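You operate a simulated robot arm through the tools that you are given. There is no shell and no other tool. Be economical: measure what you need, move in short steps, check, and stop when the job is done.

Carry out the task below with a simulated two-armed robot. There is one attempt and no reset: what you move stays moved.

TASK
Take the dish cloth from the top of the coffee bar and hang it over the handle of the freezer drawer.

The check looks at the end state, three seconds after you hand in, the way a careful person would. Anything else that was tipped, shoved, dropped, spilled or broken makes it a failure. Flat cloth is picked up by pressing the open fingertips on it (5 to 10 N) and closing them slowly along it; thin cloth reads only 2 to 8 mm in the jaws.

THE ROBOT
Two 7-joint arms with two-finger parallel grippers on one trunk, on a base that drives. Base frame: it is fixed to the floor where the robot stands at the start and does not move with it; the origin is under the middle of the robot, x ahead of it, y to its left, z up. Units: mm, degrees, N and s.
The left shoulder is at the start at [70, 188, 1115], the right one opposite. Payload 3.91 kg a hand.
The tool frame of a hand sits at the grasp point between the pads (the TCP): z along the fingers, y along the line on which they close. The tips reach 30 mm beyond it. Largest opening 110 mm; finger width 20, thickness 10; the body of the gripper, 48 by 112 mm, starts 55 mm behind the TCP.
Orientation is told as [roll, pitch, yaw] about the base's x, y, z axes, in that order, counted from this pose: with the fingers straight down and closing along the base's y, the tool's x points along the base's -x, its y along +y and its z along -z.

THE INTERFACE
- The arms move only by the tool move_arm. It takes "left_plan", "right_plan" or both (then of equal length, played together; a hand with none holds still); each is one flat list of numbers, 7 for each row, row after row: the shift along the tool's x, y, z in mm, then the turn, a rotation vector about the tool's x, y, z in degrees, then the opening, from 0 (shut) to 1 (fully open). In form: [tx, ty, tz, ax, ay, az, claw, tx, ty, tz, ax, ay, az, claw, ...]. A call has 1 to 20 rows; each row shifts and turns the commanded pose from where the row before left it, along the tool's axes as they then stand. Each row takes 0.2 s and may step no farther than 50 mm and 8.6 degrees from the row before; otherwise, or with a gripper value out of range, the whole call is refused. A pose out of reach is approached as far as the arm can. The call stops where the force on the tool passes 40 N (or 10 N more than at its start, if that is more) or the arm is blocked; 0.2 s more then pass. The fingers move at their own pace (about 72 mm/s each) and stop on an object; they squeeze with about 42 N. The grip force told is the motor's: it shows also when the fingers shut on nothing. Time passes only in rows, and 0.2 s behind the last, so rows that do not move let the fingers close. The reply holds the time, the measured pose of the TCP, the force on the tool along the base axes, the opening and the grip force, in the units named above and with some noise, with the torque about the TCP (base axes, N m) and any sound that the robot's microphone picked up.
- Cameras (640 x 400 px; columns grow to the right, rows downward): "scene" is now at [127.7, -34.8, 1332.2]; the picture's right is [-0.43, -0.90, -0.00], its down [-0.65, 0.31, -0.69] and it looks along [0.63, -0.30, -0.72] (base axes); focal length 254 px, centre (320, 200). "left" rides on the left gripper at [72, -17, -103] in its tool frame; the picture's right is [0.23, 0.97, 0.00], its down [-0.76, 0.18, -0.62] and it looks along [-0.61, 0.14, 0.78] (tool axes); focal length 222 px, centre (320, 200). "right" rides on the right gripper at [72, 17, -103] in its tool frame; the picture's right is [-0.23, 0.97, 0.00], its down [-0.76, -0.18, -0.62] and it looks along [-0.61, -0.14, 0.78] (tool axes); focal length 222 px, centre (320, 200). There is no depth. A picture from a camera that has moved, and an enlarged one, comes with that camera's place and axes in the base frame and with its lens. The place of the scene camera against the robot may be out by one fixed shift of up to 12 mm in any direction.
- camera(camera): a new picture of that camera. No time passes.
- slide_trunk(by): slides the trunk up (or, below 0, down) by that many mm; the arms and the scene camera ride with it, the base frame stays. It gives what a move gives, with no picture.
- drive_base(legs): drives the robot by 1 to 6 legs, each [ahead, turn to the left] in mm and degrees, along the robot's own axes; the way and the turn of a leg run together, so that a leg with both is an arc; at most 1500 mm and 180 degrees a leg. The arms and the cameras ride along, it lands a little off, and it stops where it bumps. It gives what a move gives.
- head_to(pan, tilt): turns the head with the scene camera to pan (to the left, within 86 degrees either way) and tilt (down, from -29 to 69), counted from straight ahead of the robot. It gives what a move gives.
- inspect(camera, box): a new picture of the part [left, top, right, bottom] of that camera's present view, enlarged. No time passes.
- hand_in(): hands the job in; it is judged then, once.

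Go step by step. Nothing tells you exact positions but the pictures and the camera data: compare them with the known pose of the tool, close in by small moves and look again before you grip or let go. The budget is 120 turns and 88 pictures, counting those below and the enlarged ones. Unless the task says otherwise, let go and move clear before handing in, and close with one line.

The tools are called after ">>>" as name(argument=value, ...) on one line, values as JSON. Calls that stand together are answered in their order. move_arm: Moves the arms, as the interface text tells. Its arguments: {"type":"object","properties":{"left_plan":{"type":"array","items":{"type":"number"}},"right_plan":{"type":"array","items":{"type":"number"}}},"required":[]} The other tools are called the same way: slide_trunk (by) slides the trunk up or down; drive_base (legs) drives the base; head_to (pan, tilt) turns the head that bears the scene camera; camera (camera) takes a picture; inspect (camera, box) takes an enlarged picture of a part of a camera's view; hand_in () hands the job in.

At the start:

```text
t: 0.0
left_ee_pos: [528.4, -12.2, 1042.9]
left_tcp_rot: [0.0, 0.0, 0.0]
left_force: [0.0, 0.6, 0.2]
left_torque: [0.01, -0.04, -0.04]
left_opening: 110.0
left_finger_force: 0.0
right_ee_pos: [377.5, -438.1, 940.5]
right_tcp_rot: [0.0, 0.0, -0.1]
right_force: [-0.6, 0.2, 0.9]
right_torque: [-0.01, 0.02, -0.03]
right_opening: 110.1
right_finger_force: 0.1
trunk travel left (down, up): [-625.0, 315.0]
robot x, y, heading: [2.1, -0.5, 0.1]
head pan, tilt: [-25.2, 46.1]
```

scene: 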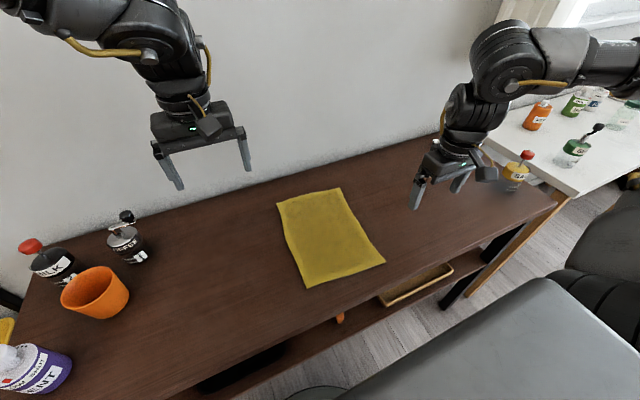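
right: 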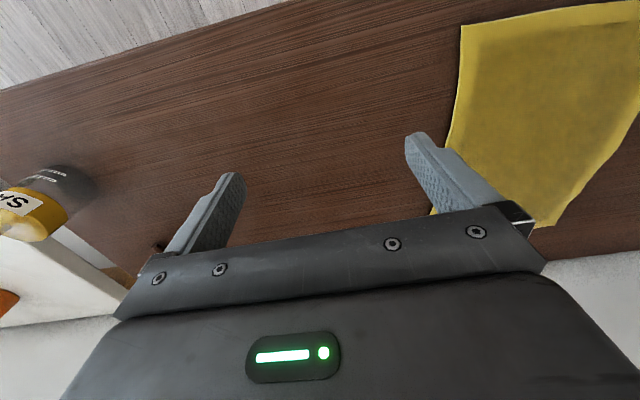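
left: 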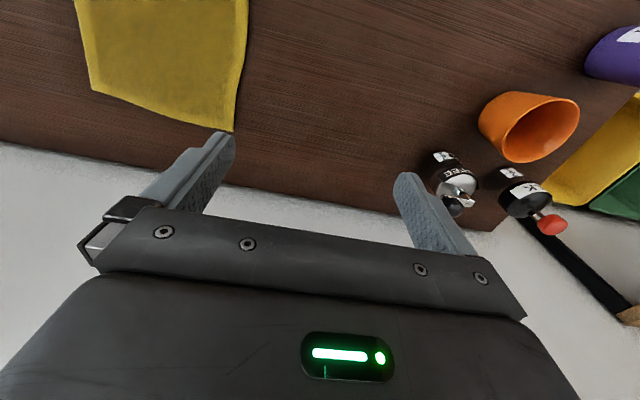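

The yellow cloth lies on the dark bar at about x 365–680, y −125 to −360. Next I look around for the freezer drawer.

>>> head_to(pan=80, tilt=25)

>>> camera(camera="scene")

>>> head_to(pan=-80, tilt=25)

>>> camera(camera="scene")

```text
t: 1.8
left_ee_pos: [527.2, -12.1, 1044.6]
left_tcp_rot: [0.0, 0.0, 0.0]
left_force: [0.2, -0.3, -0.5]
left_torque: [-0.03, -0.01, 0.02]
left_opening: 109.8
left_finger_force: 0.0
right_ee_pos: [376.5, -437.4, 939.4]
right_tcp_rot: [-0.1, 0.0, 0.0]
right_force: [0.4, 0.0, -0.7]
right_torque: [0.02, -0.01, 0.01]
right_opening: 109.8
right_finger_force: 0.0
trunk travel left (down, up): [-625.0, 315.0]
robot x, y, heading: [0.2, -1.6, 0.3]
head pan, tilt: [80.0, 25.0]
```

```text
84 pictures are left
camera scene: at [71.0, 90.2, 1364.3], right [0.98, -0.17, 0.0], down [-0.07, -0.42, -0.91], along [0.16, 0.89, -0.42], focal length 254 px, centre (320, 200)
```

scene: 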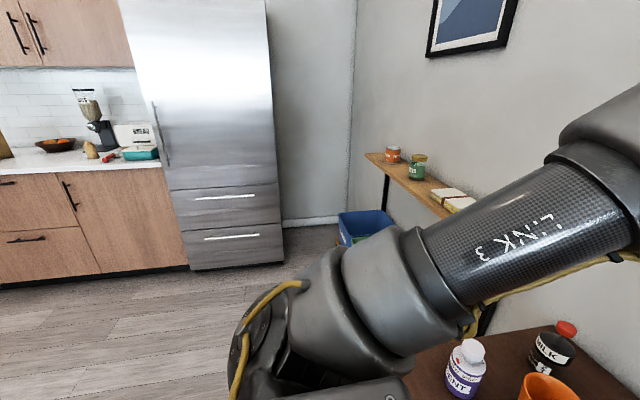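

```text
t: 4.3
left_ee_pos: [527.1, -12.2, 1043.9]
left_tcp_rot: [0.1, -0.1, -0.1]
left_force: [0.4, -0.7, 1.2]
left_torque: [-0.02, -0.01, -0.02]
left_opening: 110.3
left_finger_force: 0.0
right_ee_pos: [375.6, -436.9, 938.6]
right_tcp_rot: [0.0, 0.0, -0.1]
right_force: [-0.2, -0.8, -0.1]
right_torque: [-0.01, -0.04, 0.01]
right_opening: 109.9
right_finger_force: 0.0
trunk travel left (down, up): [-625.0, 315.0]
robot x, y, heading: [-0.2, 0.3, -0.3]
head pan, tilt: [-80.0, 25.0]
```

```text
83 pictures are left
camera scene: at [71.0, -91.3, 1364.3], right [-0.98, -0.17, 0.0], down [-0.07, 0.42, -0.91], along [0.16, -0.89, -0.42], focal length 254 px, centre (320, 200)
```

scene: 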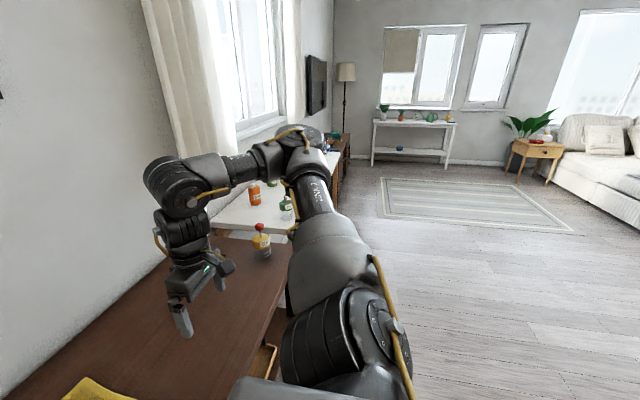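

The fridge, with two horizontal drawer handles, stands to the left at about y 1830. I look closer to tell which drawer is the freezer.

>>> head_to(pan=86, tilt=25)

>>> inspect(camera="scene", box=[150, 150, 350, 275])

>>> inspect(camera="scene", box=[0, 0, 350, 275])

```text
t: 6.8
left_ee_pos: [525.7, -11.4, 1041.6]
left_tcp_rot: [-0.1, 0.0, -0.1]
left_force: [0.2, 0.3, -0.1]
left_torque: [-0.03, -0.02, -0.04]
left_opening: 109.8
left_finger_force: 0.1
right_ee_pos: [376.8, -438.9, 940.8]
right_tcp_rot: [-0.1, 0.0, 0.0]
right_force: [-1.0, 0.7, -0.2]
right_torque: [0.02, 0.01, 0.02]
right_opening: 110.0
right_finger_force: 0.0
trunk travel left (down, up): [-625.0, 315.0]
robot x, y, heading: [1.6, 1.3, 0.2]
head pan, tilt: [85.9, 25.0]
```

```text
3.20 times, centred on (250, 212) of scene
camera zoom: at [61.5, 91.4, 1364.3], right [1.0, -0.07, 0.0], down [-0.03, -0.42, -0.91], along [0.06, 0.9, -0.42], focal length 813 px, centre (544, 160)
```

zoom: 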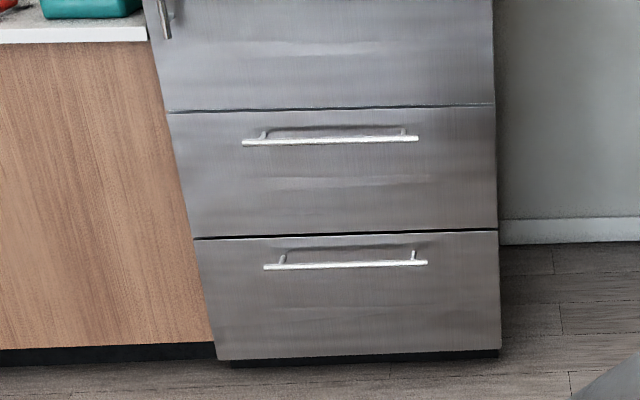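

```text
1.45 times, centred on (175, 138) of scene
camera zoom: at [61.5, 91.4, 1364.3], right [1.0, -0.07, 0.0], down [-0.03, -0.42, -0.91], along [0.06, 0.9, -0.42], focal length 370 px, centre (531, 291)
```

zoom: 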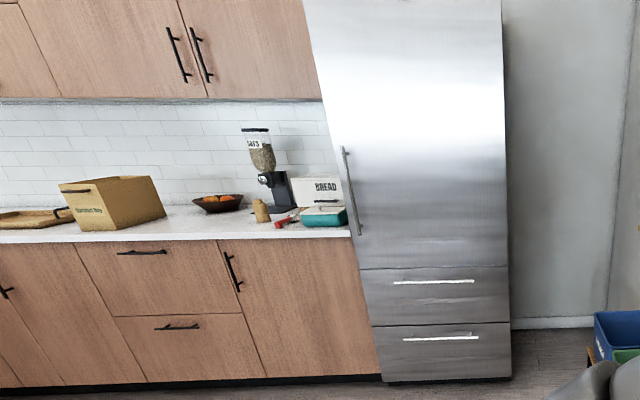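

I take the upper freezer drawer handle (z about 645, x about −300) as the target. Now a closer look at the cloth before picking it by its near edge with both hands.

>>> head_to(pan=-20, tilt=60)

>>> camera(camera="scene")

```text
t: 8.6
left_ee_pos: [527.1, -11.5, 1043.2]
left_tcp_rot: [-0.1, 0.1, -0.1]
left_force: [0.4, 0.4, 0.5]
left_torque: [-0.02, 0.0, 0.03]
left_opening: 110.1
left_finger_force: 0.0
right_ee_pos: [376.5, -438.1, 939.6]
right_tcp_rot: [-0.1, 0.0, -0.1]
right_force: [-0.8, -0.7, -0.2]
right_torque: [0.01, -0.01, -0.02]
right_opening: 110.0
right_finger_force: 0.1
trunk travel left (down, up): [-625.0, 315.0]
robot x, y, heading: [-2.2, 0.6, 0.0]
head pan, tilt: [-20.0, 60.0]
```

```text
80 pictures are left
camera scene: at [117.6, -23.3, 1314.2], right [-0.34, -0.94, 0.0], down [-0.81, 0.3, -0.5], along [0.47, -0.17, -0.87], focal length 254 px, centre (320, 200)
```

scene: 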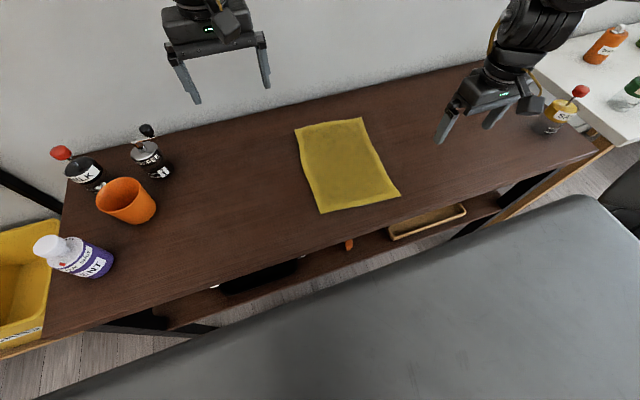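

The cloth measures about 213 × 295 mm, with its near edge running from (386,−120) to (364,−334). I turn both hands so they close across that edge and bring them above its two corners.

>>> move_arm(left_plan=[0, 0, 0, 0, 0, 8.18, 0.36, 0, 0, 0, 0, 0, 8.18, 0.36, 0, 0, 0, 0, 0, 8.18, 0.36, 0, 0, 0, 0, 0, 8.18, 0.36, 0, 0, 0, 0, 0, 8.18, 0.36, 0, 0, 0, 0, 0, 8.18, 0.36, 0, 0, 0, 0, 0, 8.18, 0.36, 0, 0, 0, 0, 0, 8.18, 0.36, 0, 0, 0, 0, 0, 8.18, 0.36, 0, 0, 0, 0, 0, 8.18, 0.36, 0, 0, 0, 0, 0, 8.2, 0.36, -23.8, -20.3, 32.2, 0, 0, 0, 0.36, -23.8, -20.3, 32.2, 0, 0, 0, 0.36, -23.8, -20.3, 32.2, 0, 0, 0, 0.36, -23.8, -20.3, 32.2, 0, 0, 0, 0.36, -23.8, -20.3, 32.2, 0, 0, 0, 0.36, -23.8, -20.3, 32.2, 0, 0, 0, 0.36], right_plan=[0, 0, 0, 0, 0, -8.18, 0.36, 0, 0, 0, 0, 0, -8.18, 0.36, 0, 0, 0, 0, 0, -8.18, 0.36, 0, 0, 0, 0, 0, -8.18, 0.36, 0, 0, 0, 0, 0, -8.18, 0.36, 0, 0, 0, 0, 0, -8.18, 0.36, 0, 0, 0, 0, 0, -8.18, 0.36, 0, 0, 0, 0, 0, -8.18, 0.36, 0, 0, 0, 0, 0, -8.18, 0.36, 0, 0, 0, 0, 0, -8.18, 0.36, 0, 0, 0, 0, 0, -8.2, 0.36, -22.2, -1.5, 15, 0, 0, 0, 0.36, -22.2, -1.5, 15, 0, 0, 0, 0.36, -22.2, -1.5, 15, 0, 0, 0, 0.36, -22.2, -1.5, 15, 0, 0, 0, 0.36, -22.2, -1.5, 15, 0, 0, 0, 0.36, -22.2, -1.5, 15, 0, 0, 0, 0.36])

>>> camera(camera="scene")

>>> camera(camera="left")

>>> camera(camera="right")

```text
t: 12.2
left_ee_pos: [334.6, -115.7, 1248.6]
left_tcp_rot: [-0.1, -2.4, -89.5]
left_force: [0.3, 0.2, -0.3]
left_torque: [-0.04, 0.02, 0.01]
left_opening: 39.7
left_finger_force: 0.1
left hand out of reach, approached as far as the arm can: row 2, 3, 4, 5, 6, 7, 8, 9, 10, 11, 12, 13, 14, 15, 16, 17
right_ee_pos: [386.4, -302.9, 850.0]
right_tcp_rot: [0.0, 0.0, 89.9]
right_force: [-0.7, 0.0, 0.3]
right_torque: [-0.04, 0.0, 0.0]
right_opening: 39.5
right_finger_force: 0.0
trunk travel left (down, up): [-625.0, 315.0]
robot x, y, heading: [0.3, 0.2, 0.2]
head pan, tilt: [-20.0, 60.0]
```

```text
79 pictures are left
camera scene: at [118.4, -22.5, 1314.2], right [-0.34, -0.94, 0.0], down [-0.81, 0.3, -0.5], along [0.47, -0.17, -0.87], focal length 254 px, centre (320, 200)
```

scene: 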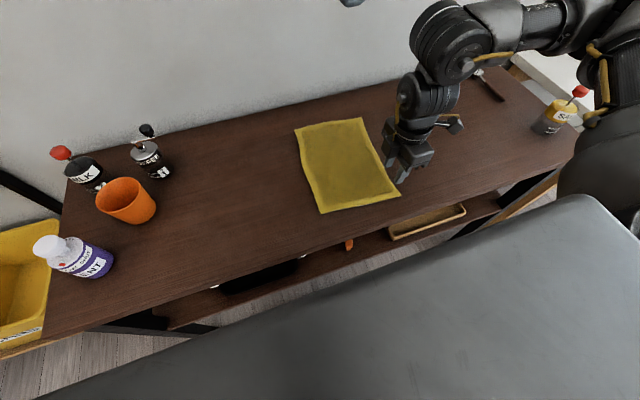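

```text
78 pictures are left
camera left: at [317.2, -39.2, 1348.7], right [0.97, 0.23, -0.01], down [0.19, -0.73, 0.65], along [0.14, -0.64, -0.76], focal length 222 px, centre (320, 200)
```

left: 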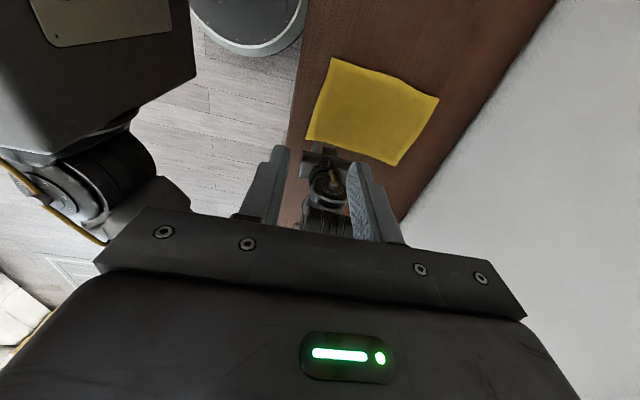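

```text
77 pictures are left
camera right: at [369.5, -376.2, 952.6], right [-0.97, 0.23, 0.0], down [0.18, 0.76, 0.62], along [0.14, 0.61, -0.78], focal length 222 px, centre (320, 200)
```

right: 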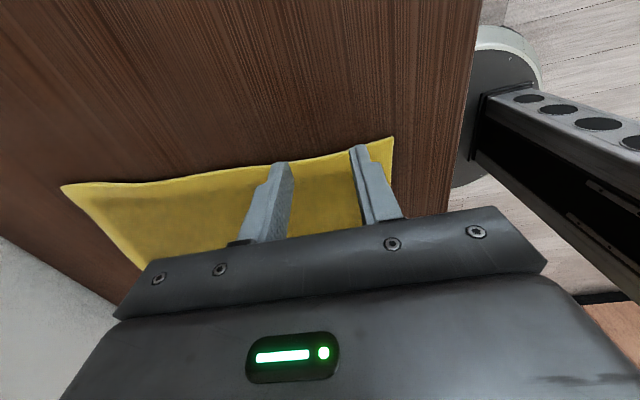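

The right hand is in place; the left one stuck high. I test whether it settles to the commanded pose.

>>> move_arm(left_plan=[0, 0, 0, 0, 0, 0, 0.36, 0, 0, 0, 0, 0, 0, 0.36, 0, 0, 0, 0, 0, 0, 0.36])

```text
t: 13.0
left_ee_pos: [333.4, -118.7, 1249.8]
left_tcp_rot: [-0.1, -2.3, -89.6]
left_force: [0.7, 0.2, -0.1]
left_torque: [0.02, -0.07, -0.04]
left_opening: 39.9
left_finger_force: 0.0
right_ee_pos: [386.0, -304.1, 850.5]
right_tcp_rot: [0.0, 0.0, 90.1]
right_force: [0.9, -0.3, 0.2]
right_torque: [0.01, -0.01, 0.0]
right_opening: 39.6
right_finger_force: 0.2
trunk travel left (down, up): [-625.0, 315.0]
robot x, y, heading: [0.9, -0.0, 0.2]
head pan, tilt: [-20.0, 60.0]
```

Now I move the left hand out to its natural region to free its joints.

>>> move_arm(left_plan=[26.8, 11.7, 10, 0, 0, 0, 0.36, 26.8, 11.7, 20, 0, 0, 0, 0.36, 26.8, 11.7, 30, 0, 0, 0, 0.36, 26.8, 11.7, 30, 0, 0, 0, 0.36, 26.8, 11.7, 30, 0, 0, 0, 0.36, 26.8, 11.7, 30, 0, 0, 0, 0.36, 26.8, 11.7, 30, 0, 0, 0, 0.36, 26.8, 11.7, 30, 0, 0, 0, 0.36, 26.8, 11.7, 30, 0, 0, 0, 0.36, 26.8, 11.7, 30, 0, 0, 0, 0.36])

>>> camera(camera="scene")

```text
t: 15.2
left_ee_pos: [333.6, -117.7, 1248.1]
left_tcp_rot: [-0.3, -2.3, -89.5]
left_force: [0.7, -0.5, 0.7]
left_torque: [0.01, -0.02, -0.02]
left_opening: 39.8
left_finger_force: 0.0
left hand out of reach, approached as far as the arm can: row 1, 2, 3, 4, 5, 6, 7, 8, 9, 10
right_ee_pos: [384.6, -304.9, 850.0]
right_tcp_rot: [0.0, -0.1, 90.0]
right_force: [-0.1, -0.1, -0.4]
right_torque: [0.0, 0.0, -0.01]
right_opening: 39.4
right_finger_force: 0.0
trunk travel left (down, up): [-625.0, 315.0]
robot x, y, heading: [4.1, -2.8, -0.2]
head pan, tilt: [-20.0, 60.0]
```

```text
76 pictures are left
camera scene: at [117.5, -23.3, 1314.2], right [-0.34, -0.94, 0.0], down [-0.81, 0.3, -0.5], along [0.47, -0.17, -0.87], focal length 254 px, centre (320, 200)
```

scene: 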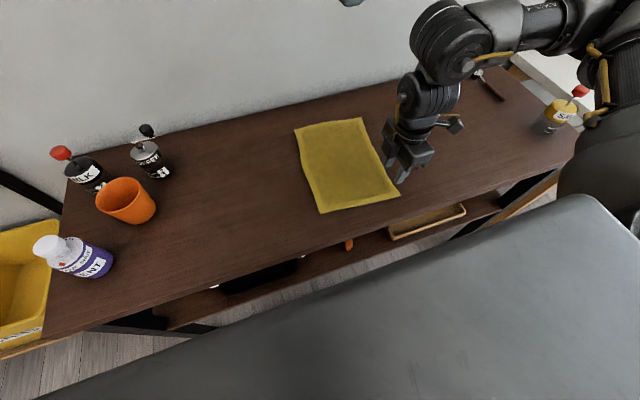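

The left arm sits at a joint limit; I unwind its turn.

>>> move_arm(left_plan=[0, 0, 0, 0, 0, -8, 0.36, 0, 0, 0, 0, 0, -8, 0.36, 0, 0, 0, 0, 0, -8, 0.36, 0, 0, 0, 0, 0, -8, 0.36, 0, 0, 0, 0, 0, -8, 0.36, 0, 0, 0, 0, 0, -8, 0.36, 0, 0, 0, 0, 0, -8, 0.36, 0, 0, 0, 0, 0, -8, 0.36, 0, 0, 0, 0, 0, -8, 0.36, 0, 0, 0, 0, 0, -8, 0.36, 0, 0, 0, 0, 0, -8, 0.36])

```text
t: 17.6
left_ee_pos: [334.3, -118.9, 1248.8]
left_tcp_rot: [-2.4, -0.1, -1.4]
left_force: [-0.1, 0.1, -0.3]
left_torque: [-0.01, -0.03, 0.02]
left_opening: 39.7
left_finger_force: 0.1
right_ee_pos: [384.8, -305.1, 850.3]
right_tcp_rot: [-0.1, 0.0, 90.0]
right_force: [-0.2, 0.4, 0.3]
right_torque: [0.02, 0.0, -0.01]
right_opening: 39.6
right_finger_force: 0.0
trunk travel left (down, up): [-625.0, 315.0]
robot x, y, heading: [0.3, -3.5, -0.0]
head pan, tilt: [-20.0, 60.0]
```

>>> move_arm(left_plan=[-11.6, 26.8, 29, 0, 0, 0, 0.36, -11.6, 26.8, 29, 0, 0, 0, 0.36, -11.6, 26.8, 29, 0, 0, 0, 0.36, -11.6, 26.8, 29, 0, 0, 0, 0.36, -11.6, 26.8, 29, 0, 0, 0, 0.36, -11.6, 26.8, 29, 0, 0, 0, 0.36, -11.6, 26.8, 29, 0, 0, 0, 0.36, -11.6, 26.8, 29, 0, 0, 0, 0.36, -11.6, 26.8, 29, 0, 0, 0, 0.36, -11.6, 26.8, 29, 0, 0, 0, 0.36])

>>> camera(camera="scene")

```text
t: 19.8
left_ee_pos: [471.1, 129.4, 948.0]
left_tcp_rot: [-0.1, 0.0, -1.9]
left_force: [0.5, 0.8, 0.3]
left_torque: [-0.06, 0.0, 0.03]
left_opening: 39.7
left_finger_force: 0.0
left hand out of reach, approached as far as the arm can: row 1
right_ee_pos: [386.6, -303.5, 851.0]
right_tcp_rot: [0.1, 0.1, 90.0]
right_force: [0.2, 0.5, 0.0]
right_torque: [-0.04, 0.01, 0.0]
right_opening: 39.5
right_finger_force: 0.1
trunk travel left (down, up): [-625.0, 315.0]
robot x, y, heading: [-1.6, -1.0, -0.2]
head pan, tilt: [-20.0, 60.0]
```

```text
75 pictures are left
camera scene: at [119.2, -21.1, 1314.1], right [-0.34, -0.94, 0.0], down [-0.81, 0.3, -0.5], along [0.47, -0.17, -0.87], focal length 254 px, centre (320, 200)
```

scene: 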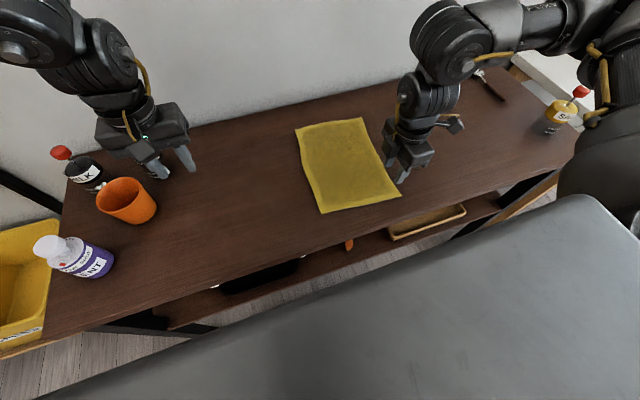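

The left arm is free again. I rotate it here, well above the objects.

>>> move_arm(left_plan=[0, 0, 0, 0, 0, 8, 0.36, 0, 0, 0, 0, 0, 8, 0.36, 0, 0, 0, 0, 0, 8, 0.36, 0, 0, 0, 0, 0, 8, 0.36, 0, 0, 0, 0, 0, 8, 0.36, 0, 0, 0, 0, 0, 8, 0.36, 0, 0, 0, 0, 0, 8, 0.36, 0, 0, 0, 0, 0, 8, 0.36, 0, 0, 0, 0, 0, 8, 0.36, 0, 0, 0, 0, 0, 8, 0.36, 0, 0, 0, 0, 0, 8, 0.36])

```text
t: 22.2
left_ee_pos: [370.3, 8.0, 967.2]
left_tcp_rot: [-2.4, -1.9, -32.1]
left_force: [0.5, -1.0, -0.2]
left_torque: [0.01, 0.01, 0.04]
left_opening: 39.4
left_finger_force: 0.1
left hand out of reach, approached as far as the arm can: row 1, 2, 3, 4, 5, 6, 7, 8, 9, 10, 11
right_ee_pos: [386.1, -305.9, 850.7]
right_tcp_rot: [0.0, 0.0, 89.9]
right_force: [-1.0, -0.4, 0.9]
right_torque: [0.04, 0.01, 0.01]
right_opening: 39.8
right_finger_force: 0.0
trunk travel left (down, up): [-625.0, 315.0]
robot x, y, heading: [-4.2, -0.4, -0.0]
head pan, tilt: [-20.0, 60.0]
```

The left wrist can't turn that way, so I turn it the other way (yaw +90); at 150 mm spacing its camera still clears the right hand.

>>> move_arm(left_plan=[0, 0, 0, 0, 0, -8, 0.36, 0, 0, 0, 0, 0, -8, 0.36, 0, 0, 0, 0, 0, -8, 0.36, 0, 0, 0, 0, 0, -8, 0.36, -10, 15, 0, 0, 0, 0, 0.36, -15, 20, 0, 0, 0, 0, 0.36, -15, 20, 0, 0, 0, 0, 0.36, 0, 0, 0, 0, 0, -8, 0.36, 0, 0, 0, 0, 0, -8, 0.36, 0, 0, 0, 0, 0, -8, 0.36, 0, 0, 0, 0, 0, -8, 0.36, 0, 0, 0, 0, 0, -8, 0.36, 0, 0, 0, 0, 0, -8, 0.36, 0, 0, 0, 0, 0, -8, 0.36, 0, 0, 0, 0, 0, -8, 0.36, 0, 0, 0, 0, 0, -8, 0.36, 0, 0, 0, 0, 0, -8, 0.36, 0, 0, 0, 0, 0, -8, 0.36])

```text
t: 26.0
left_ee_pos: [405.4, 64.0, 951.3]
left_tcp_rot: [-0.1, -0.2, 86.6]
left_force: [0.0, 0.0, 0.1]
left_torque: [0.01, -0.01, -0.03]
left_opening: 39.5
left_finger_force: 0.0
right_ee_pos: [386.0, -304.6, 850.7]
right_tcp_rot: [0.0, 0.0, 90.0]
right_force: [-0.3, -0.3, -0.2]
right_torque: [0.05, 0.02, 0.0]
right_opening: 39.4
right_finger_force: 0.0
trunk travel left (down, up): [-625.0, 315.0]
robot x, y, heading: [-0.8, -0.5, 0.0]
head pan, tilt: [-20.0, 60.0]
```

>>> move_arm(left_plan=[35.5, 0, 16.8, 0, 0, 0, 0.36, 35.5, 0, 16.8, 0, 0, 0, 0.36, 35.5, 0, 16.8, 0, 0, 0, 0.36, 35.5, 0, 16.8, 0, 0, 0, 0.36, 35.5, 0, 16.8, 0, 0, 0, 0.36, 35.5, 0, 16.8, 0, 0, 0, 0.36])

>>> camera(camera="scene")

>>> camera(camera="left")

```text
t: 27.4
left_ee_pos: [390.1, -150.0, 850.2]
left_tcp_rot: [-0.1, -0.3, 86.4]
left_force: [0.6, -0.2, 0.2]
left_torque: [0.04, -0.03, 0.02]
left_opening: 39.6
left_finger_force: 0.1
right_ee_pos: [386.4, -306.3, 849.4]
right_tcp_rot: [0.0, 0.0, 89.9]
right_force: [-0.9, 0.3, 1.0]
right_torque: [0.03, 0.0, -0.02]
right_opening: 39.4
right_finger_force: 0.0
trunk travel left (down, up): [-625.0, 315.0]
robot x, y, heading: [1.0, -0.1, -0.2]
head pan, tilt: [-20.0, 60.0]
```

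```text
74 pictures are left
camera scene: at [117.3, -25.4, 1314.2], right [-0.34, -0.94, 0.0], down [-0.81, 0.3, -0.5], along [0.47, -0.17, -0.87], focal length 254 px, centre (320, 200)
```

scene: 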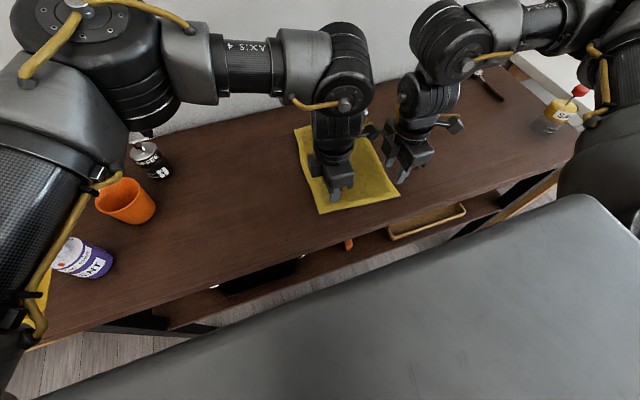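

```text
73 pictures are left
camera left: at [402.8, -223.4, 952.8], right [-0.99, -0.17, 0.0], down [-0.13, 0.77, 0.63], along [-0.1, 0.62, -0.78], focal length 222 px, centre (320, 200)
```

left: 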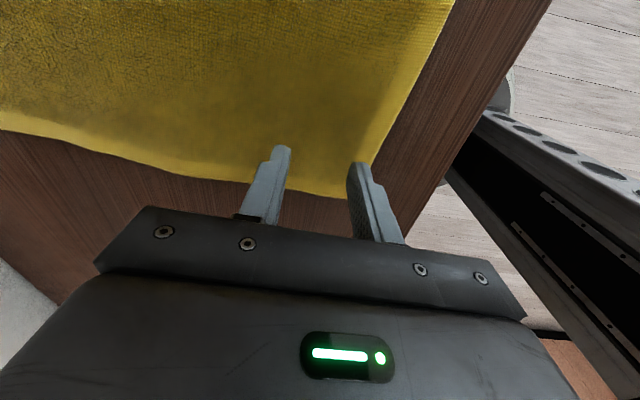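

The views of both cameras agree only if the bar top is at z ≈ 800 (not 753), so the cloth corners are near (364,−112) and (340,−305). I shift to grasp points about 35 mm inside the near edge and lower gently.

>>> move_arm(left_plan=[-13, -6, 0, 0, 0, 0, 0.36, 0, 0, 5, 0, 0, 0, 0.36, 0, 0, 3, 0, 0, 0, 0.36], right_plan=[-20, 8, 0, 0, 0, 0, 0.36, 0, 0, 5, 0, 0, 0, 0.36, 0, 0, 3, 0, 0, 0, 0.36])

>>> inspect(camera="left", box=[200, 80, 460, 243])

>>> inspect(camera="right", box=[200, 80, 460, 243])

```text
t: 28.2
left_ee_pos: [398.2, -136.2, 842.8]
left_tcp_rot: [-0.2, -0.1, 86.4]
left_force: [0.4, -0.1, -0.8]
left_torque: [-0.01, 0.04, -0.02]
left_opening: 39.5
left_finger_force: 0.1
right_ee_pos: [378.4, -284.6, 840.7]
right_tcp_rot: [0.1, 0.1, 90.1]
right_force: [0.6, -0.2, -0.2]
right_torque: [-0.02, 0.01, -0.02]
right_opening: 39.7
right_finger_force: 0.0
trunk travel left (down, up): [-625.0, 315.0]
robot x, y, heading: [1.4, -3.0, 0.0]
head pan, tilt: [-20.0, 60.0]
```

```text
2.45 times, centred on (330, 162) of left
camera zoom: at [410.0, -208.3, 945.1], right [-0.99, -0.17, 0.0], down [-0.13, 0.77, 0.62], along [-0.1, 0.62, -0.78], focal length 545 px, centre (296, 294)
```

zoom: 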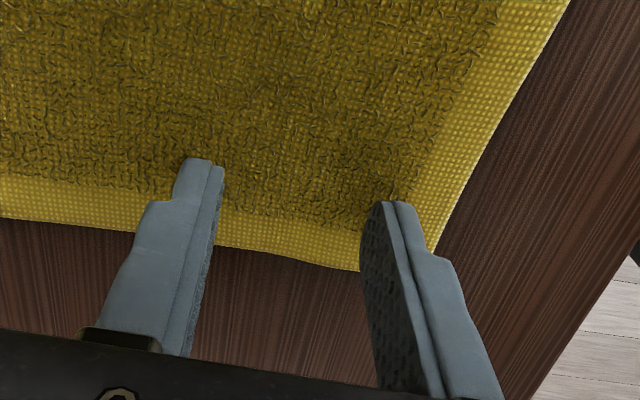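

```text
2.45 times, centred on (330, 162) of right
camera zoom: at [361.0, -356.6, 945.0], right [-0.97, 0.23, 0.0], down [0.18, 0.76, 0.62], along [0.14, 0.61, -0.78], focal length 545 px, centre (296, 294)
```

zoom: 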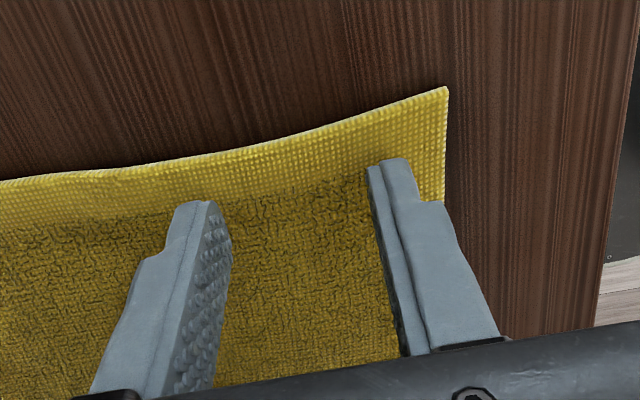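

Both pairs of fingertips are over the cloth. I continue down in small steps watching the force.

>>> move_arm(left_plan=[0, 0, 3, 0, 0, 0, 0.36, 0, 0, 3, 0, 0, 0, 0.36, 0, 0, 2, 0, 0, 0, 0.36], right_plan=[-6, 0, 3, 0, 0, 0, 0.36, 0, 0, 3, 0, 0, 0, 0.36, 0, 0, 2, 0, 0, 0, 0.36])

```text
t: 29.0
left_ee_pos: [398.0, -135.7, 834.5]
left_tcp_rot: [-0.1, -0.3, 86.4]
left_force: [0.6, 1.2, 0.3]
left_torque: [-0.01, -0.01, -0.01]
left_opening: 39.5
left_finger_force: 0.0
right_ee_pos: [377.5, -278.1, 833.8]
right_tcp_rot: [0.0, 0.0, 90.0]
right_force: [1.2, -0.2, 1.7]
right_torque: [-0.01, 0.01, -0.01]
right_opening: 39.5
right_finger_force: 0.1
trunk travel left (down, up): [-625.0, 315.0]
robot x, y, heading: [-0.7, 4.7, 0.3]
head pan, tilt: [-20.0, 60.0]
```

>>> move_arm(left_plan=[0, 0, 2, 0, 0, 0, 0.36, 0, 0, 1, 0, 0, 0, 0.36], right_plan=[0, 0, 1, 0, 0, 0, 0.36, 0, 0, 0, 0, 0, 0, 0.36])

```text
t: 29.6
left_ee_pos: [397.9, -137.2, 832.0]
left_tcp_rot: [-0.2, -0.1, 86.5]
left_force: [2.7, 0.5, 15.1]
left_torque: [0.03, -0.01, 0.01]
left_opening: 39.6
left_finger_force: 0.1
right_ee_pos: [377.4, -277.9, 834.5]
right_tcp_rot: [0.0, 0.0, 90.0]
right_force: [1.2, -0.7, 5.0]
right_torque: [-0.01, -0.04, 0.01]
right_opening: 39.8
right_finger_force: 0.0
trunk travel left (down, up): [-625.0, 315.0]
robot x, y, heading: [2.5, -0.2, 0.2]
head pan, tilt: [-20.0, 60.0]
```

Contact on both: left 15 N (a bit much), right 5 N. I even them out and close slowly.

>>> move_arm(left_plan=[0, 0, -0.8, 0, 0, 0, 0.36, 0, 0, 0, 0, 0, 0, 0.33, 0, 0, 0, 0, 0, 0, 0.3, 0, 0, 0, 0, 0, 0, 0.27, 0, 0, 0, 0, 0, 0, 0.24, 0, 0, 0, 0, 0, 0, 0.21, 0, 0, 0, 0, 0, 0, 0.18, 0, 0, 0, 0, 0, 0, 0.15, 0, 0, 0, 0, 0, 0, 0.12, 0, 0, 0, 0, 0, 0, 0.09, 0, 0, 0, 0, 0, 0, 0.06, 0, 0, 0, 0, 0, 0, 0.03, 0, 0, 0, 0, 0, 0, 0, 0, 0, 0, 0, 0, 0, 0], right_plan=[0, 0, 0.4, 0, 0, 0, 0.36, 0, 0, 0, 0, 0, 0, 0.33, 0, 0, 0, 0, 0, 0, 0.3, 0, 0, 0, 0, 0, 0, 0.27, 0, 0, 0, 0, 0, 0, 0.24, 0, 0, 0, 0, 0, 0, 0.21, 0, 0, 0, 0, 0, 0, 0.18, 0, 0, 0, 0, 0, 0, 0.15, 0, 0, 0, 0, 0, 0, 0.12, 0, 0, 0, 0, 0, 0, 0.09, 0, 0, 0, 0, 0, 0, 0.06, 0, 0, 0, 0, 0, 0, 0.03, 0, 0, 0, 0, 0, 0, 0, 0, 0, 0, 0, 0, 0, 0])

>>> inspect(camera="left", box=[200, 80, 460, 243])

>>> inspect(camera="right", box=[200, 80, 460, 243])

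```text
t: 32.6
left_ee_pos: [396.0, -134.7, 833.5]
left_tcp_rot: [-0.2, -0.1, 86.4]
left_force: [-0.1, -1.1, 12.6]
left_torque: [-0.05, 0.01, -0.05]
left_opening: 4.3
left_finger_force: 41.6
right_ee_pos: [375.3, -279.1, 833.5]
right_tcp_rot: [0.0, 0.0, 90.0]
right_force: [1.0, 2.3, 8.7]
right_torque: [0.03, -0.01, -0.05]
right_opening: 4.3
right_finger_force: 41.6
trunk travel left (down, up): [-625.0, 315.0]
robot x, y, heading: [-1.2, -1.2, 0.0]
head pan, tilt: [-20.0, 60.0]
```

```text
2.45 times, centred on (330, 162) of left
camera zoom: at [408.8, -208.4, 935.7], right [-0.99, -0.17, 0.0], down [-0.13, 0.77, 0.62], along [-0.1, 0.62, -0.78], focal length 545 px, centre (296, 294)
```

zoom: 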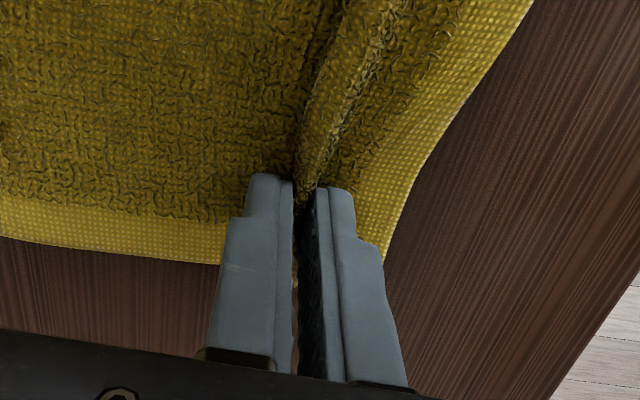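

```text
2.45 times, centred on (330, 162) of right
camera zoom: at [359.3, -350.4, 936.3], right [-0.97, 0.23, 0.0], down [0.18, 0.76, 0.62], along [0.14, 0.61, -0.78], focal length 545 px, centre (296, 294)
```

zoom: 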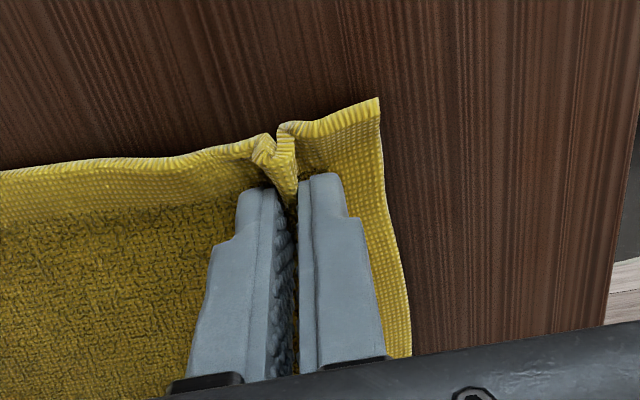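

Both grips read 4.3 mm with a visible ridge of cloth. I lift with the trunk so the arms keep their shape.

>>> move_arm(left_plan=[0, 0, -8, 0, 0, 0, 0, 0, 0, -10, 0, 0, 0, 0, 0, 0, -10, 0, 0, 0, 0], right_plan=[0, 0, -8, 0, 0, 0, 0, 0, 0, -10, 0, 0, 0, 0, 0, 0, -10, 0, 0, 0, 0])

>>> slide_trunk(by=280)

>>> camera(camera="scene")

```text
t: 33.4
left_ee_pos: [397.7, -136.6, 860.1]
left_tcp_rot: [-0.1, -0.3, 86.6]
left_force: [-0.4, -1.4, -0.2]
left_torque: [0.0, 0.04, -0.01]
left_opening: 4.2
left_finger_force: 41.8
right_ee_pos: [377.5, -278.2, 860.0]
right_tcp_rot: [0.0, 0.0, 90.1]
right_force: [1.0, 1.7, 0.2]
right_torque: [0.01, -0.03, -0.04]
right_opening: 4.1
right_finger_force: 41.8
trunk travel left (down, up): [-625.0, 315.0]
robot x, y, heading: [-2.3, 0.8, 0.2]
head pan, tilt: [-20.0, 60.0]
```

```text
t: 36.3
left_ee_pos: [397.1, -136.3, 1141.0]
left_tcp_rot: [-0.1, -0.1, 86.4]
left_force: [0.4, -1.9, 0.3]
left_torque: [-0.03, 0.03, 0.0]
left_opening: 4.4
left_finger_force: 41.9
right_ee_pos: [377.1, -279.6, 1139.9]
right_tcp_rot: [-0.1, 0.0, 90.0]
right_force: [0.1, 1.7, 0.0]
right_torque: [0.04, -0.04, -0.03]
right_opening: 4.5
right_finger_force: 42.0
trunk travel left (down, up): [-905.0, 35.0]
robot x, y, heading: [-0.3, 4.8, 0.2]
head pan, tilt: [-20.0, 60.0]
```

```text
68 pictures are left
camera scene: at [117.7, -23.4, 1594.2], right [-0.34, -0.94, 0.0], down [-0.81, 0.3, -0.5], along [0.47, -0.17, -0.87], focal length 254 px, centre (320, 200)
```

scene: 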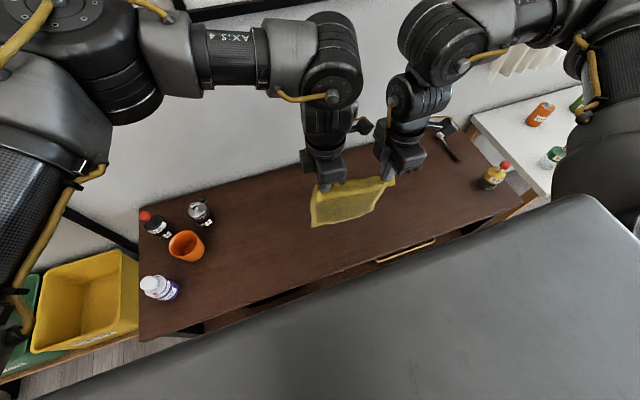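

The cloth hangs between both hands. I back away from the bar, turn left toward the fridge and look.

>>> drive_base(legs=[[-320, 0], [0, 90]])

>>> head_to(pan=40, tilt=30)

>>> camera(camera="scene")

>>> head_to(pan=-5, tilt=35)

>>> camera(camera="scene")

```text
t: 42.2
left_ee_pos: [-175.0, 395.9, 1140.8]
left_tcp_rot: [-0.1, -0.3, 175.5]
left_force: [1.0, -0.6, 0.0]
left_torque: [0.01, -0.02, -0.15]
left_opening: 4.1
left_finger_force: 41.8
right_ee_pos: [-31.6, 372.8, 1140.1]
right_tcp_rot: [-0.1, 0.0, 179.0]
right_force: [-1.8, 0.5, -0.2]
right_torque: [0.0, 0.04, -0.09]
right_opening: 4.1
right_finger_force: 41.3
trunk travel left (down, up): [-905.0, 35.0]
robot x, y, heading: [-320.2, -2.1, 89.0]
head pan, tilt: [-20.0, 60.0]
```

```text
t: 43.5
left_ee_pos: [-174.6, 395.2, 1139.9]
left_tcp_rot: [-0.1, -0.1, 175.6]
left_force: [0.9, 0.0, -0.5]
left_torque: [0.0, -0.02, -0.15]
left_opening: 4.2
left_finger_force: 42.4
right_ee_pos: [-31.6, 373.3, 1141.6]
right_tcp_rot: [0.0, -0.1, 179.0]
right_force: [-0.9, 0.5, -0.7]
right_torque: [-0.02, 0.02, -0.06]
right_opening: 4.1
right_finger_force: 42.1
trunk travel left (down, up): [-905.0, 35.0]
robot x, y, heading: [-314.1, 0.5, 89.0]
head pan, tilt: [40.0, 30.0]
```

```text
67 pictures are left
camera scene: at [-367.9, 120.6, 1636.3], right [0.78, 0.63, 0.0], down [0.31, -0.39, -0.87], along [-0.55, 0.67, -0.5], focal length 254 px, centre (320, 200)
```

scene: 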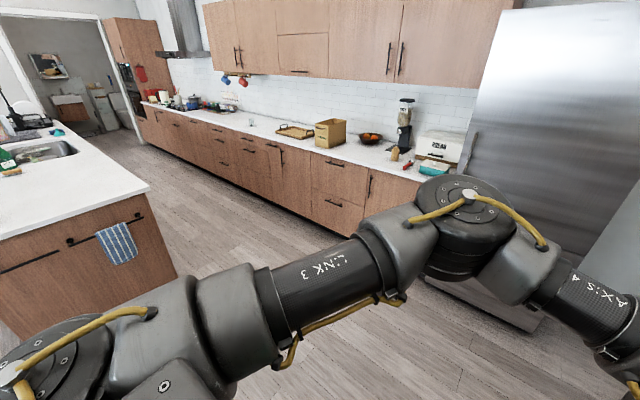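

```text
t: 44.6
left_ee_pos: [-174.6, 396.6, 1140.4]
left_tcp_rot: [0.0, -0.2, 175.4]
left_force: [1.3, -0.2, 0.1]
left_torque: [-0.02, -0.01, -0.12]
left_opening: 4.2
left_finger_force: 42.4
right_ee_pos: [-31.7, 373.9, 1140.5]
right_tcp_rot: [0.0, 0.1, 178.9]
right_force: [-1.1, 1.0, 0.3]
right_torque: [0.01, 0.07, -0.12]
right_opening: 4.2
right_finger_force: 41.9
trunk travel left (down, up): [-905.0, 35.0]
robot x, y, heading: [-319.6, 1.0, 89.2]
head pan, tilt: [-5.0, 35.0]
```

```text
66 pictures are left
camera scene: at [-302.0, 137.9, 1628.5], right [0.99, -0.1, 0.0], down [-0.06, -0.57, -0.82], along [0.08, 0.81, -0.57], focal length 254 px, centre (320, 200)
```

scene: 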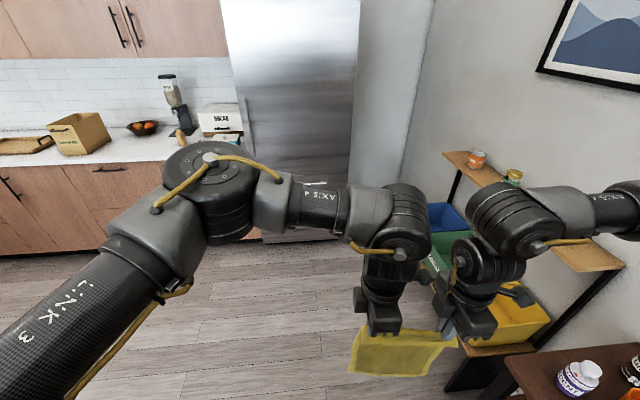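

The way is clear. I drive in toward the fridge, shifting left so the hands line up with the handle.

>>> drive_base(legs=[[0, 13], [850, 0], [0, -12]])

>>> head_to(pan=-10, tilt=45)

>>> camera(camera="scene")

>>> camera(camera="left")

>>> camera(camera="right")

```text
t: 50.7
left_ee_pos: [-357.2, 1227.6, 1140.1]
left_tcp_rot: [-0.1, -0.1, 176.2]
left_force: [1.8, -1.2, -0.1]
left_torque: [0.02, -0.02, 0.08]
left_opening: 4.4
left_finger_force: 41.7
right_ee_pos: [-213.9, 1207.4, 1141.7]
right_tcp_rot: [0.1, 0.0, 179.8]
right_force: [-0.7, 0.0, -1.0]
right_torque: [-0.05, 0.01, 0.05]
right_opening: 4.1
right_finger_force: 41.9
trunk travel left (down, up): [-905.0, 35.0]
robot x, y, heading: [-493.5, 828.1, 89.8]
head pan, tilt: [-5.0, 35.0]
```

```text
t: 51.4
left_ee_pos: [-355.4, 1225.7, 1140.6]
left_tcp_rot: [-0.1, -0.1, 176.4]
left_force: [1.9, -0.2, -0.3]
left_torque: [-0.03, -0.01, 0.1]
left_opening: 4.1
left_finger_force: 42.5
right_ee_pos: [-213.1, 1206.4, 1140.9]
right_tcp_rot: [-0.1, -0.1, 179.9]
right_force: [-1.1, 0.2, 0.1]
right_torque: [0.02, 0.05, 0.06]
right_opening: 4.0
right_finger_force: 41.6
trunk travel left (down, up): [-905.0, 35.0]
robot x, y, heading: [-493.1, 821.9, 89.8]
head pan, tilt: [-10.0, 45.0]
```

```text
65 pictures are left
camera scene: at [-472.5, 959.2, 1613.7], right [0.98, -0.17, 0.0], down [-0.12, -0.7, -0.71], along [0.12, 0.7, -0.71], focal length 254 px, centre (320, 200)
```

scene: 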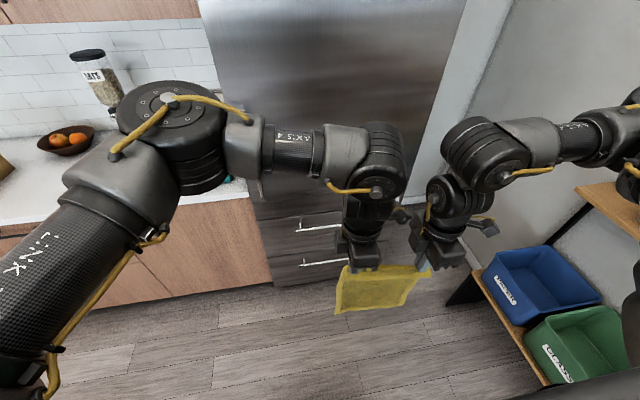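

```text
64 pictures are left
camera left: at [-282.0, 1239.9, 1243.2], right [0.16, -0.99, 0.0], down [-0.77, -0.13, 0.63], along [-0.62, -0.1, -0.78], focal length 222 px, centre (320, 200)
```

left: 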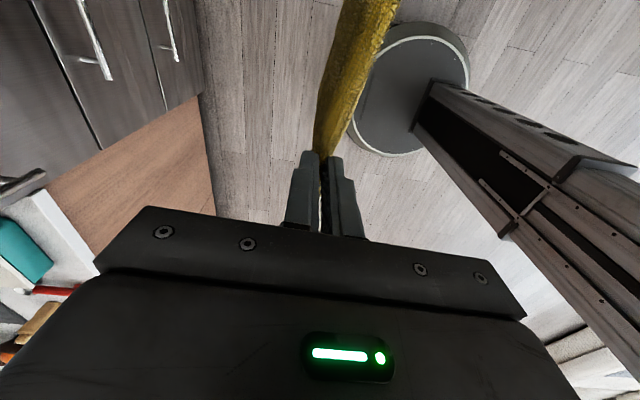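

```text
63 pictures are left
camera right: at [-140.4, 1189.9, 1243.5], right [-0.23, -0.97, 0.0], down [-0.76, 0.18, 0.62], along [-0.61, 0.14, -0.78], focal length 222 px, centre (320, 200)
```

right: 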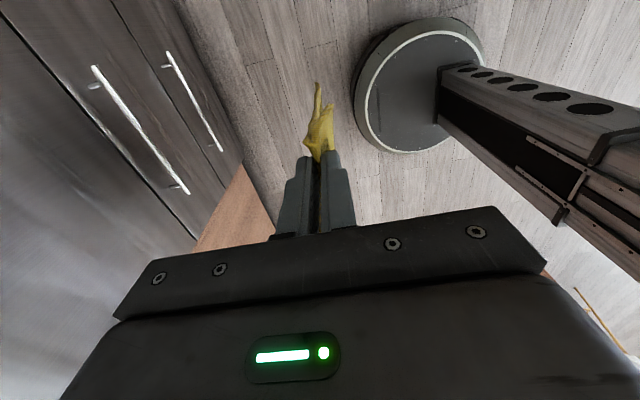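

Triangulating from the two hand cameras, the upper handle bar runs from x −457 to −102 at y ≈ 1697, z ≈ 673. I enlarge to gauge its gap to the drawer front.

>>> inspect(camera="right", box=[50, 30, 250, 205])

>>> inspect(camera="scene", box=[230, 190, 460, 330])

```text
2.29 times, centred on (150, 118) of right
camera zoom: at [-140.4, 1189.9, 1243.5], right [-0.23, -0.97, 0.0], down [-0.76, 0.18, 0.62], along [-0.61, 0.14, -0.78], focal length 508 px, centre (709, 389)
```

zoom: 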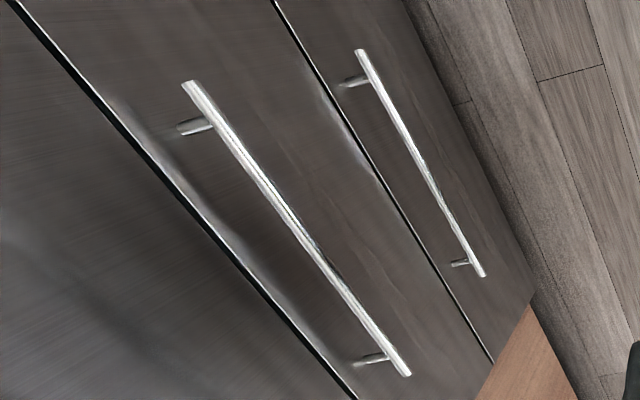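

```text
2.78 times, centred on (345, 260) of scene
camera zoom: at [-472.5, 959.2, 1613.7], right [0.98, -0.17, 0.0], down [-0.12, -0.7, -0.71], along [0.12, 0.7, -0.71], focal length 707 px, centre (250, 33)
```

zoom: 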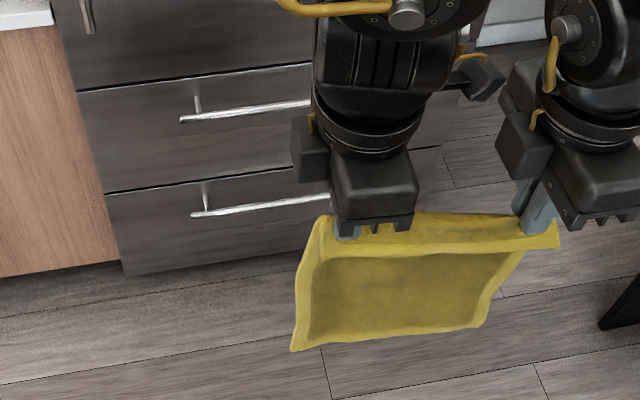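

The clear gap behind the bar is about 35 mm, so the hands must tilt to keep their bodies off the fridge face. I level the two hands with each other and tilt the fingers about 48° toward the fridge.

>>> move_arm(left_plan=[0, 10, 0, 0, 0, 0, 0, 0, 0, 0, 8, 0, 0, 0, 0, 0, 0, 8, 0, 0, 0, 0, 0, 0, 8, 0, 0, 0, 0, 0, 0, 8, 0, 0, 0, 0, 0, 0, 8, 0, 0, 0, 0, 0, 0, 8, 0, 0, 0], right_plan=[0, -10, 0, 0, 0, 0, 0, 0, 0, 0, 8, 0, 0, 0, 0, 0, 0, 8, 0, 0, 0, 0, 0, 0, 8, 0, 0, 0, 0, 0, 0, 8, 0, 0, 0, 0, 0, 0, 8, 0, 0, 0, 0, 0, 0, 8, 0, 0, 0])

>>> camera(camera="scene")

```text
t: 52.5
left_ee_pos: [-374.3, 1231.8, 1146.4]
left_tcp_rot: [-26.9, 1.5, 176.0]
left_force: [23.2, 5.2, -2.9]
left_torque: [0.02, -0.51, -0.19]
left_opening: 4.1
left_finger_force: 41.8
left hand out of reach, approached as far as the arm can: row 4, 5
right_ee_pos: [-218.6, 1260.6, 1128.0]
right_tcp_rot: [-26.9, -1.2, -179.6]
right_force: [-22.6, -5.2, 2.9]
right_torque: [-0.13, 0.56, 0.39]
right_opening: 4.2
right_finger_force: 42.1
right hand out of reach, approached as far as the arm can: row 3, 4, 5
trunk travel left (down, up): [-905.0, 35.0]
robot x, y, heading: [-491.2, 827.1, 89.8]
head pan, tilt: [-10.0, 45.0]
stopped in row 5 (left hand): the force on the tool passed its limit (the readings are from after the stop); the commanded pose is now the measured one
```

```text
60 pictures are left
camera scene: at [-474.7, 959.5, 1613.7], right [0.98, -0.17, 0.0], down [-0.12, -0.7, -0.71], along [0.12, 0.7, -0.71], focal length 254 px, centre (320, 200)
```

scene: 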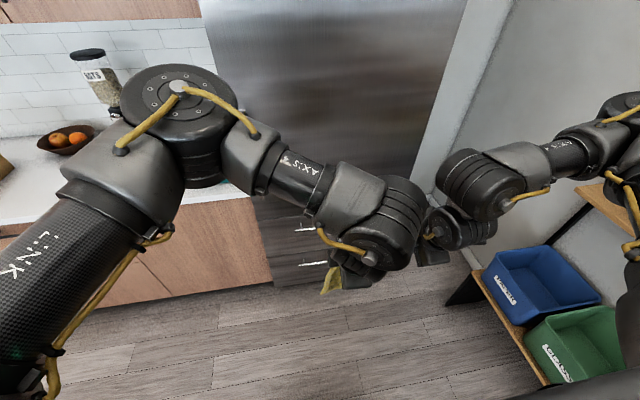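

The cloth is pulled taut since the right hand slid forward. I relax it by bringing the left hand level with the right one.

>>> move_arm(left_plan=[10, -4, 7, 0, 0, 0, 0, 4, -4, 7, 0, 0, 0, 0, 0, -4, 7, 0, 0, 0, 0, 0, -4, 7, 0, 0, 0, 0])

```text
t: 53.5
left_ee_pos: [-362.1, 1262.5, 1127.4]
left_tcp_rot: [-26.8, 0.9, 176.1]
left_force: [1.5, -0.7, -0.8]
left_torque: [-0.08, -0.06, 0.0]
left_opening: 4.1
left_finger_force: 42.2
left hand out of reach, approached as far as the arm can: row 1
right_ee_pos: [-214.4, 1260.1, 1128.7]
right_tcp_rot: [-26.8, -0.8, -179.7]
right_force: [-2.1, -0.3, 0.2]
right_torque: [-0.08, 0.02, 0.03]
right_opening: 4.3
right_finger_force: 41.9
trunk travel left (down, up): [-905.0, 35.0]
robot x, y, heading: [-493.1, 832.7, 90.0]
head pan, tilt: [-10.0, 45.0]
```

Relaxed. Now both hands move forward together to gain room for more tilt.

>>> move_arm(left_plan=[2, -22.3, 11.3, 0, 0, 0, 0, 1, -22.3, 11.3, 0, 0, 0, 0, 0, -22.3, 11.3, 0, 0, 0, 0, 0, -22.3, 11.3, 0, 0, 0, 0], right_plan=[0, -22.3, 11.3, 0, 0, 0, 0, 0, -22.3, 11.3, 0, 0, 0, 0, 0, -22.3, 11.3, 0, 0, 0, 0, 0, -22.3, 11.3, 0, 0, 0, 0])

```text
t: 54.5
left_ee_pos: [-353.2, 1362.3, 1127.4]
left_tcp_rot: [-27.0, 0.9, 176.0]
left_force: [0.4, 0.1, -1.0]
left_torque: [-0.08, 0.0, 0.03]
left_opening: 4.1
left_finger_force: 42.5
right_ee_pos: [-216.9, 1361.7, 1127.2]
right_tcp_rot: [-26.6, -0.9, -179.9]
right_force: [0.3, 0.7, 1.0]
right_torque: [-0.05, 0.06, -0.01]
right_opening: 4.4
right_finger_force: 42.1
trunk travel left (down, up): [-905.0, 35.0]
robot x, y, heading: [-493.8, 830.4, 90.1]
head pan, tilt: [-10.0, 45.0]
```

Good, no reach trouble. Three more tilt steps of 7°.

>>> move_arm(left_plan=[0, 0, 0, 7, 0, 0, 0, 0, 0, 0, 7, 0, 0, 0, 0, 0, 0, 7, 0, 0, 0], right_plan=[0, 0, 0, 7, 0, 0, 0, 0, 0, 0, 7, 0, 0, 0, 0, 0, 0, 7, 0, 0, 0])

>>> camera(camera="scene")

```text
t: 55.3
left_ee_pos: [-352.7, 1361.9, 1128.8]
left_tcp_rot: [-48.1, 1.1, 176.0]
left_force: [-0.3, -1.0, -1.2]
left_torque: [-0.17, 0.02, -0.02]
left_opening: 4.0
left_finger_force: 42.3
right_ee_pos: [-216.0, 1362.8, 1127.8]
right_tcp_rot: [-47.9, -0.8, -179.9]
right_force: [-0.8, 0.6, 0.5]
right_torque: [-0.14, -0.02, -0.03]
right_opening: 3.9
right_finger_force: 41.6
trunk travel left (down, up): [-905.0, 35.0]
robot x, y, heading: [-494.9, 828.0, 89.6]
head pan, tilt: [-10.0, 45.0]
```

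```text
59 pictures are left
camera scene: at [-472.9, 959.9, 1613.7], right [0.98, -0.18, 0.0], down [-0.12, -0.7, -0.71], along [0.12, 0.7, -0.71], focal length 254 px, centre (320, 200)
```

scene: 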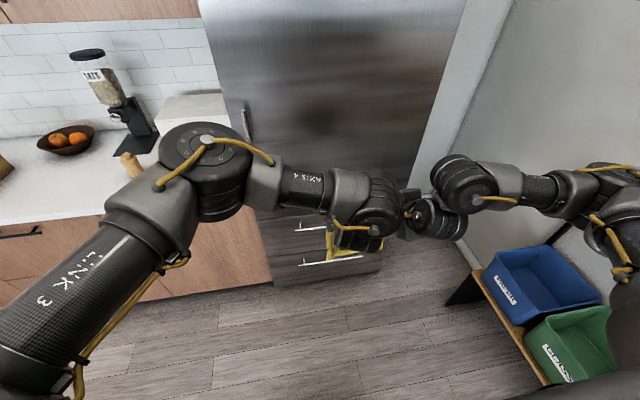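

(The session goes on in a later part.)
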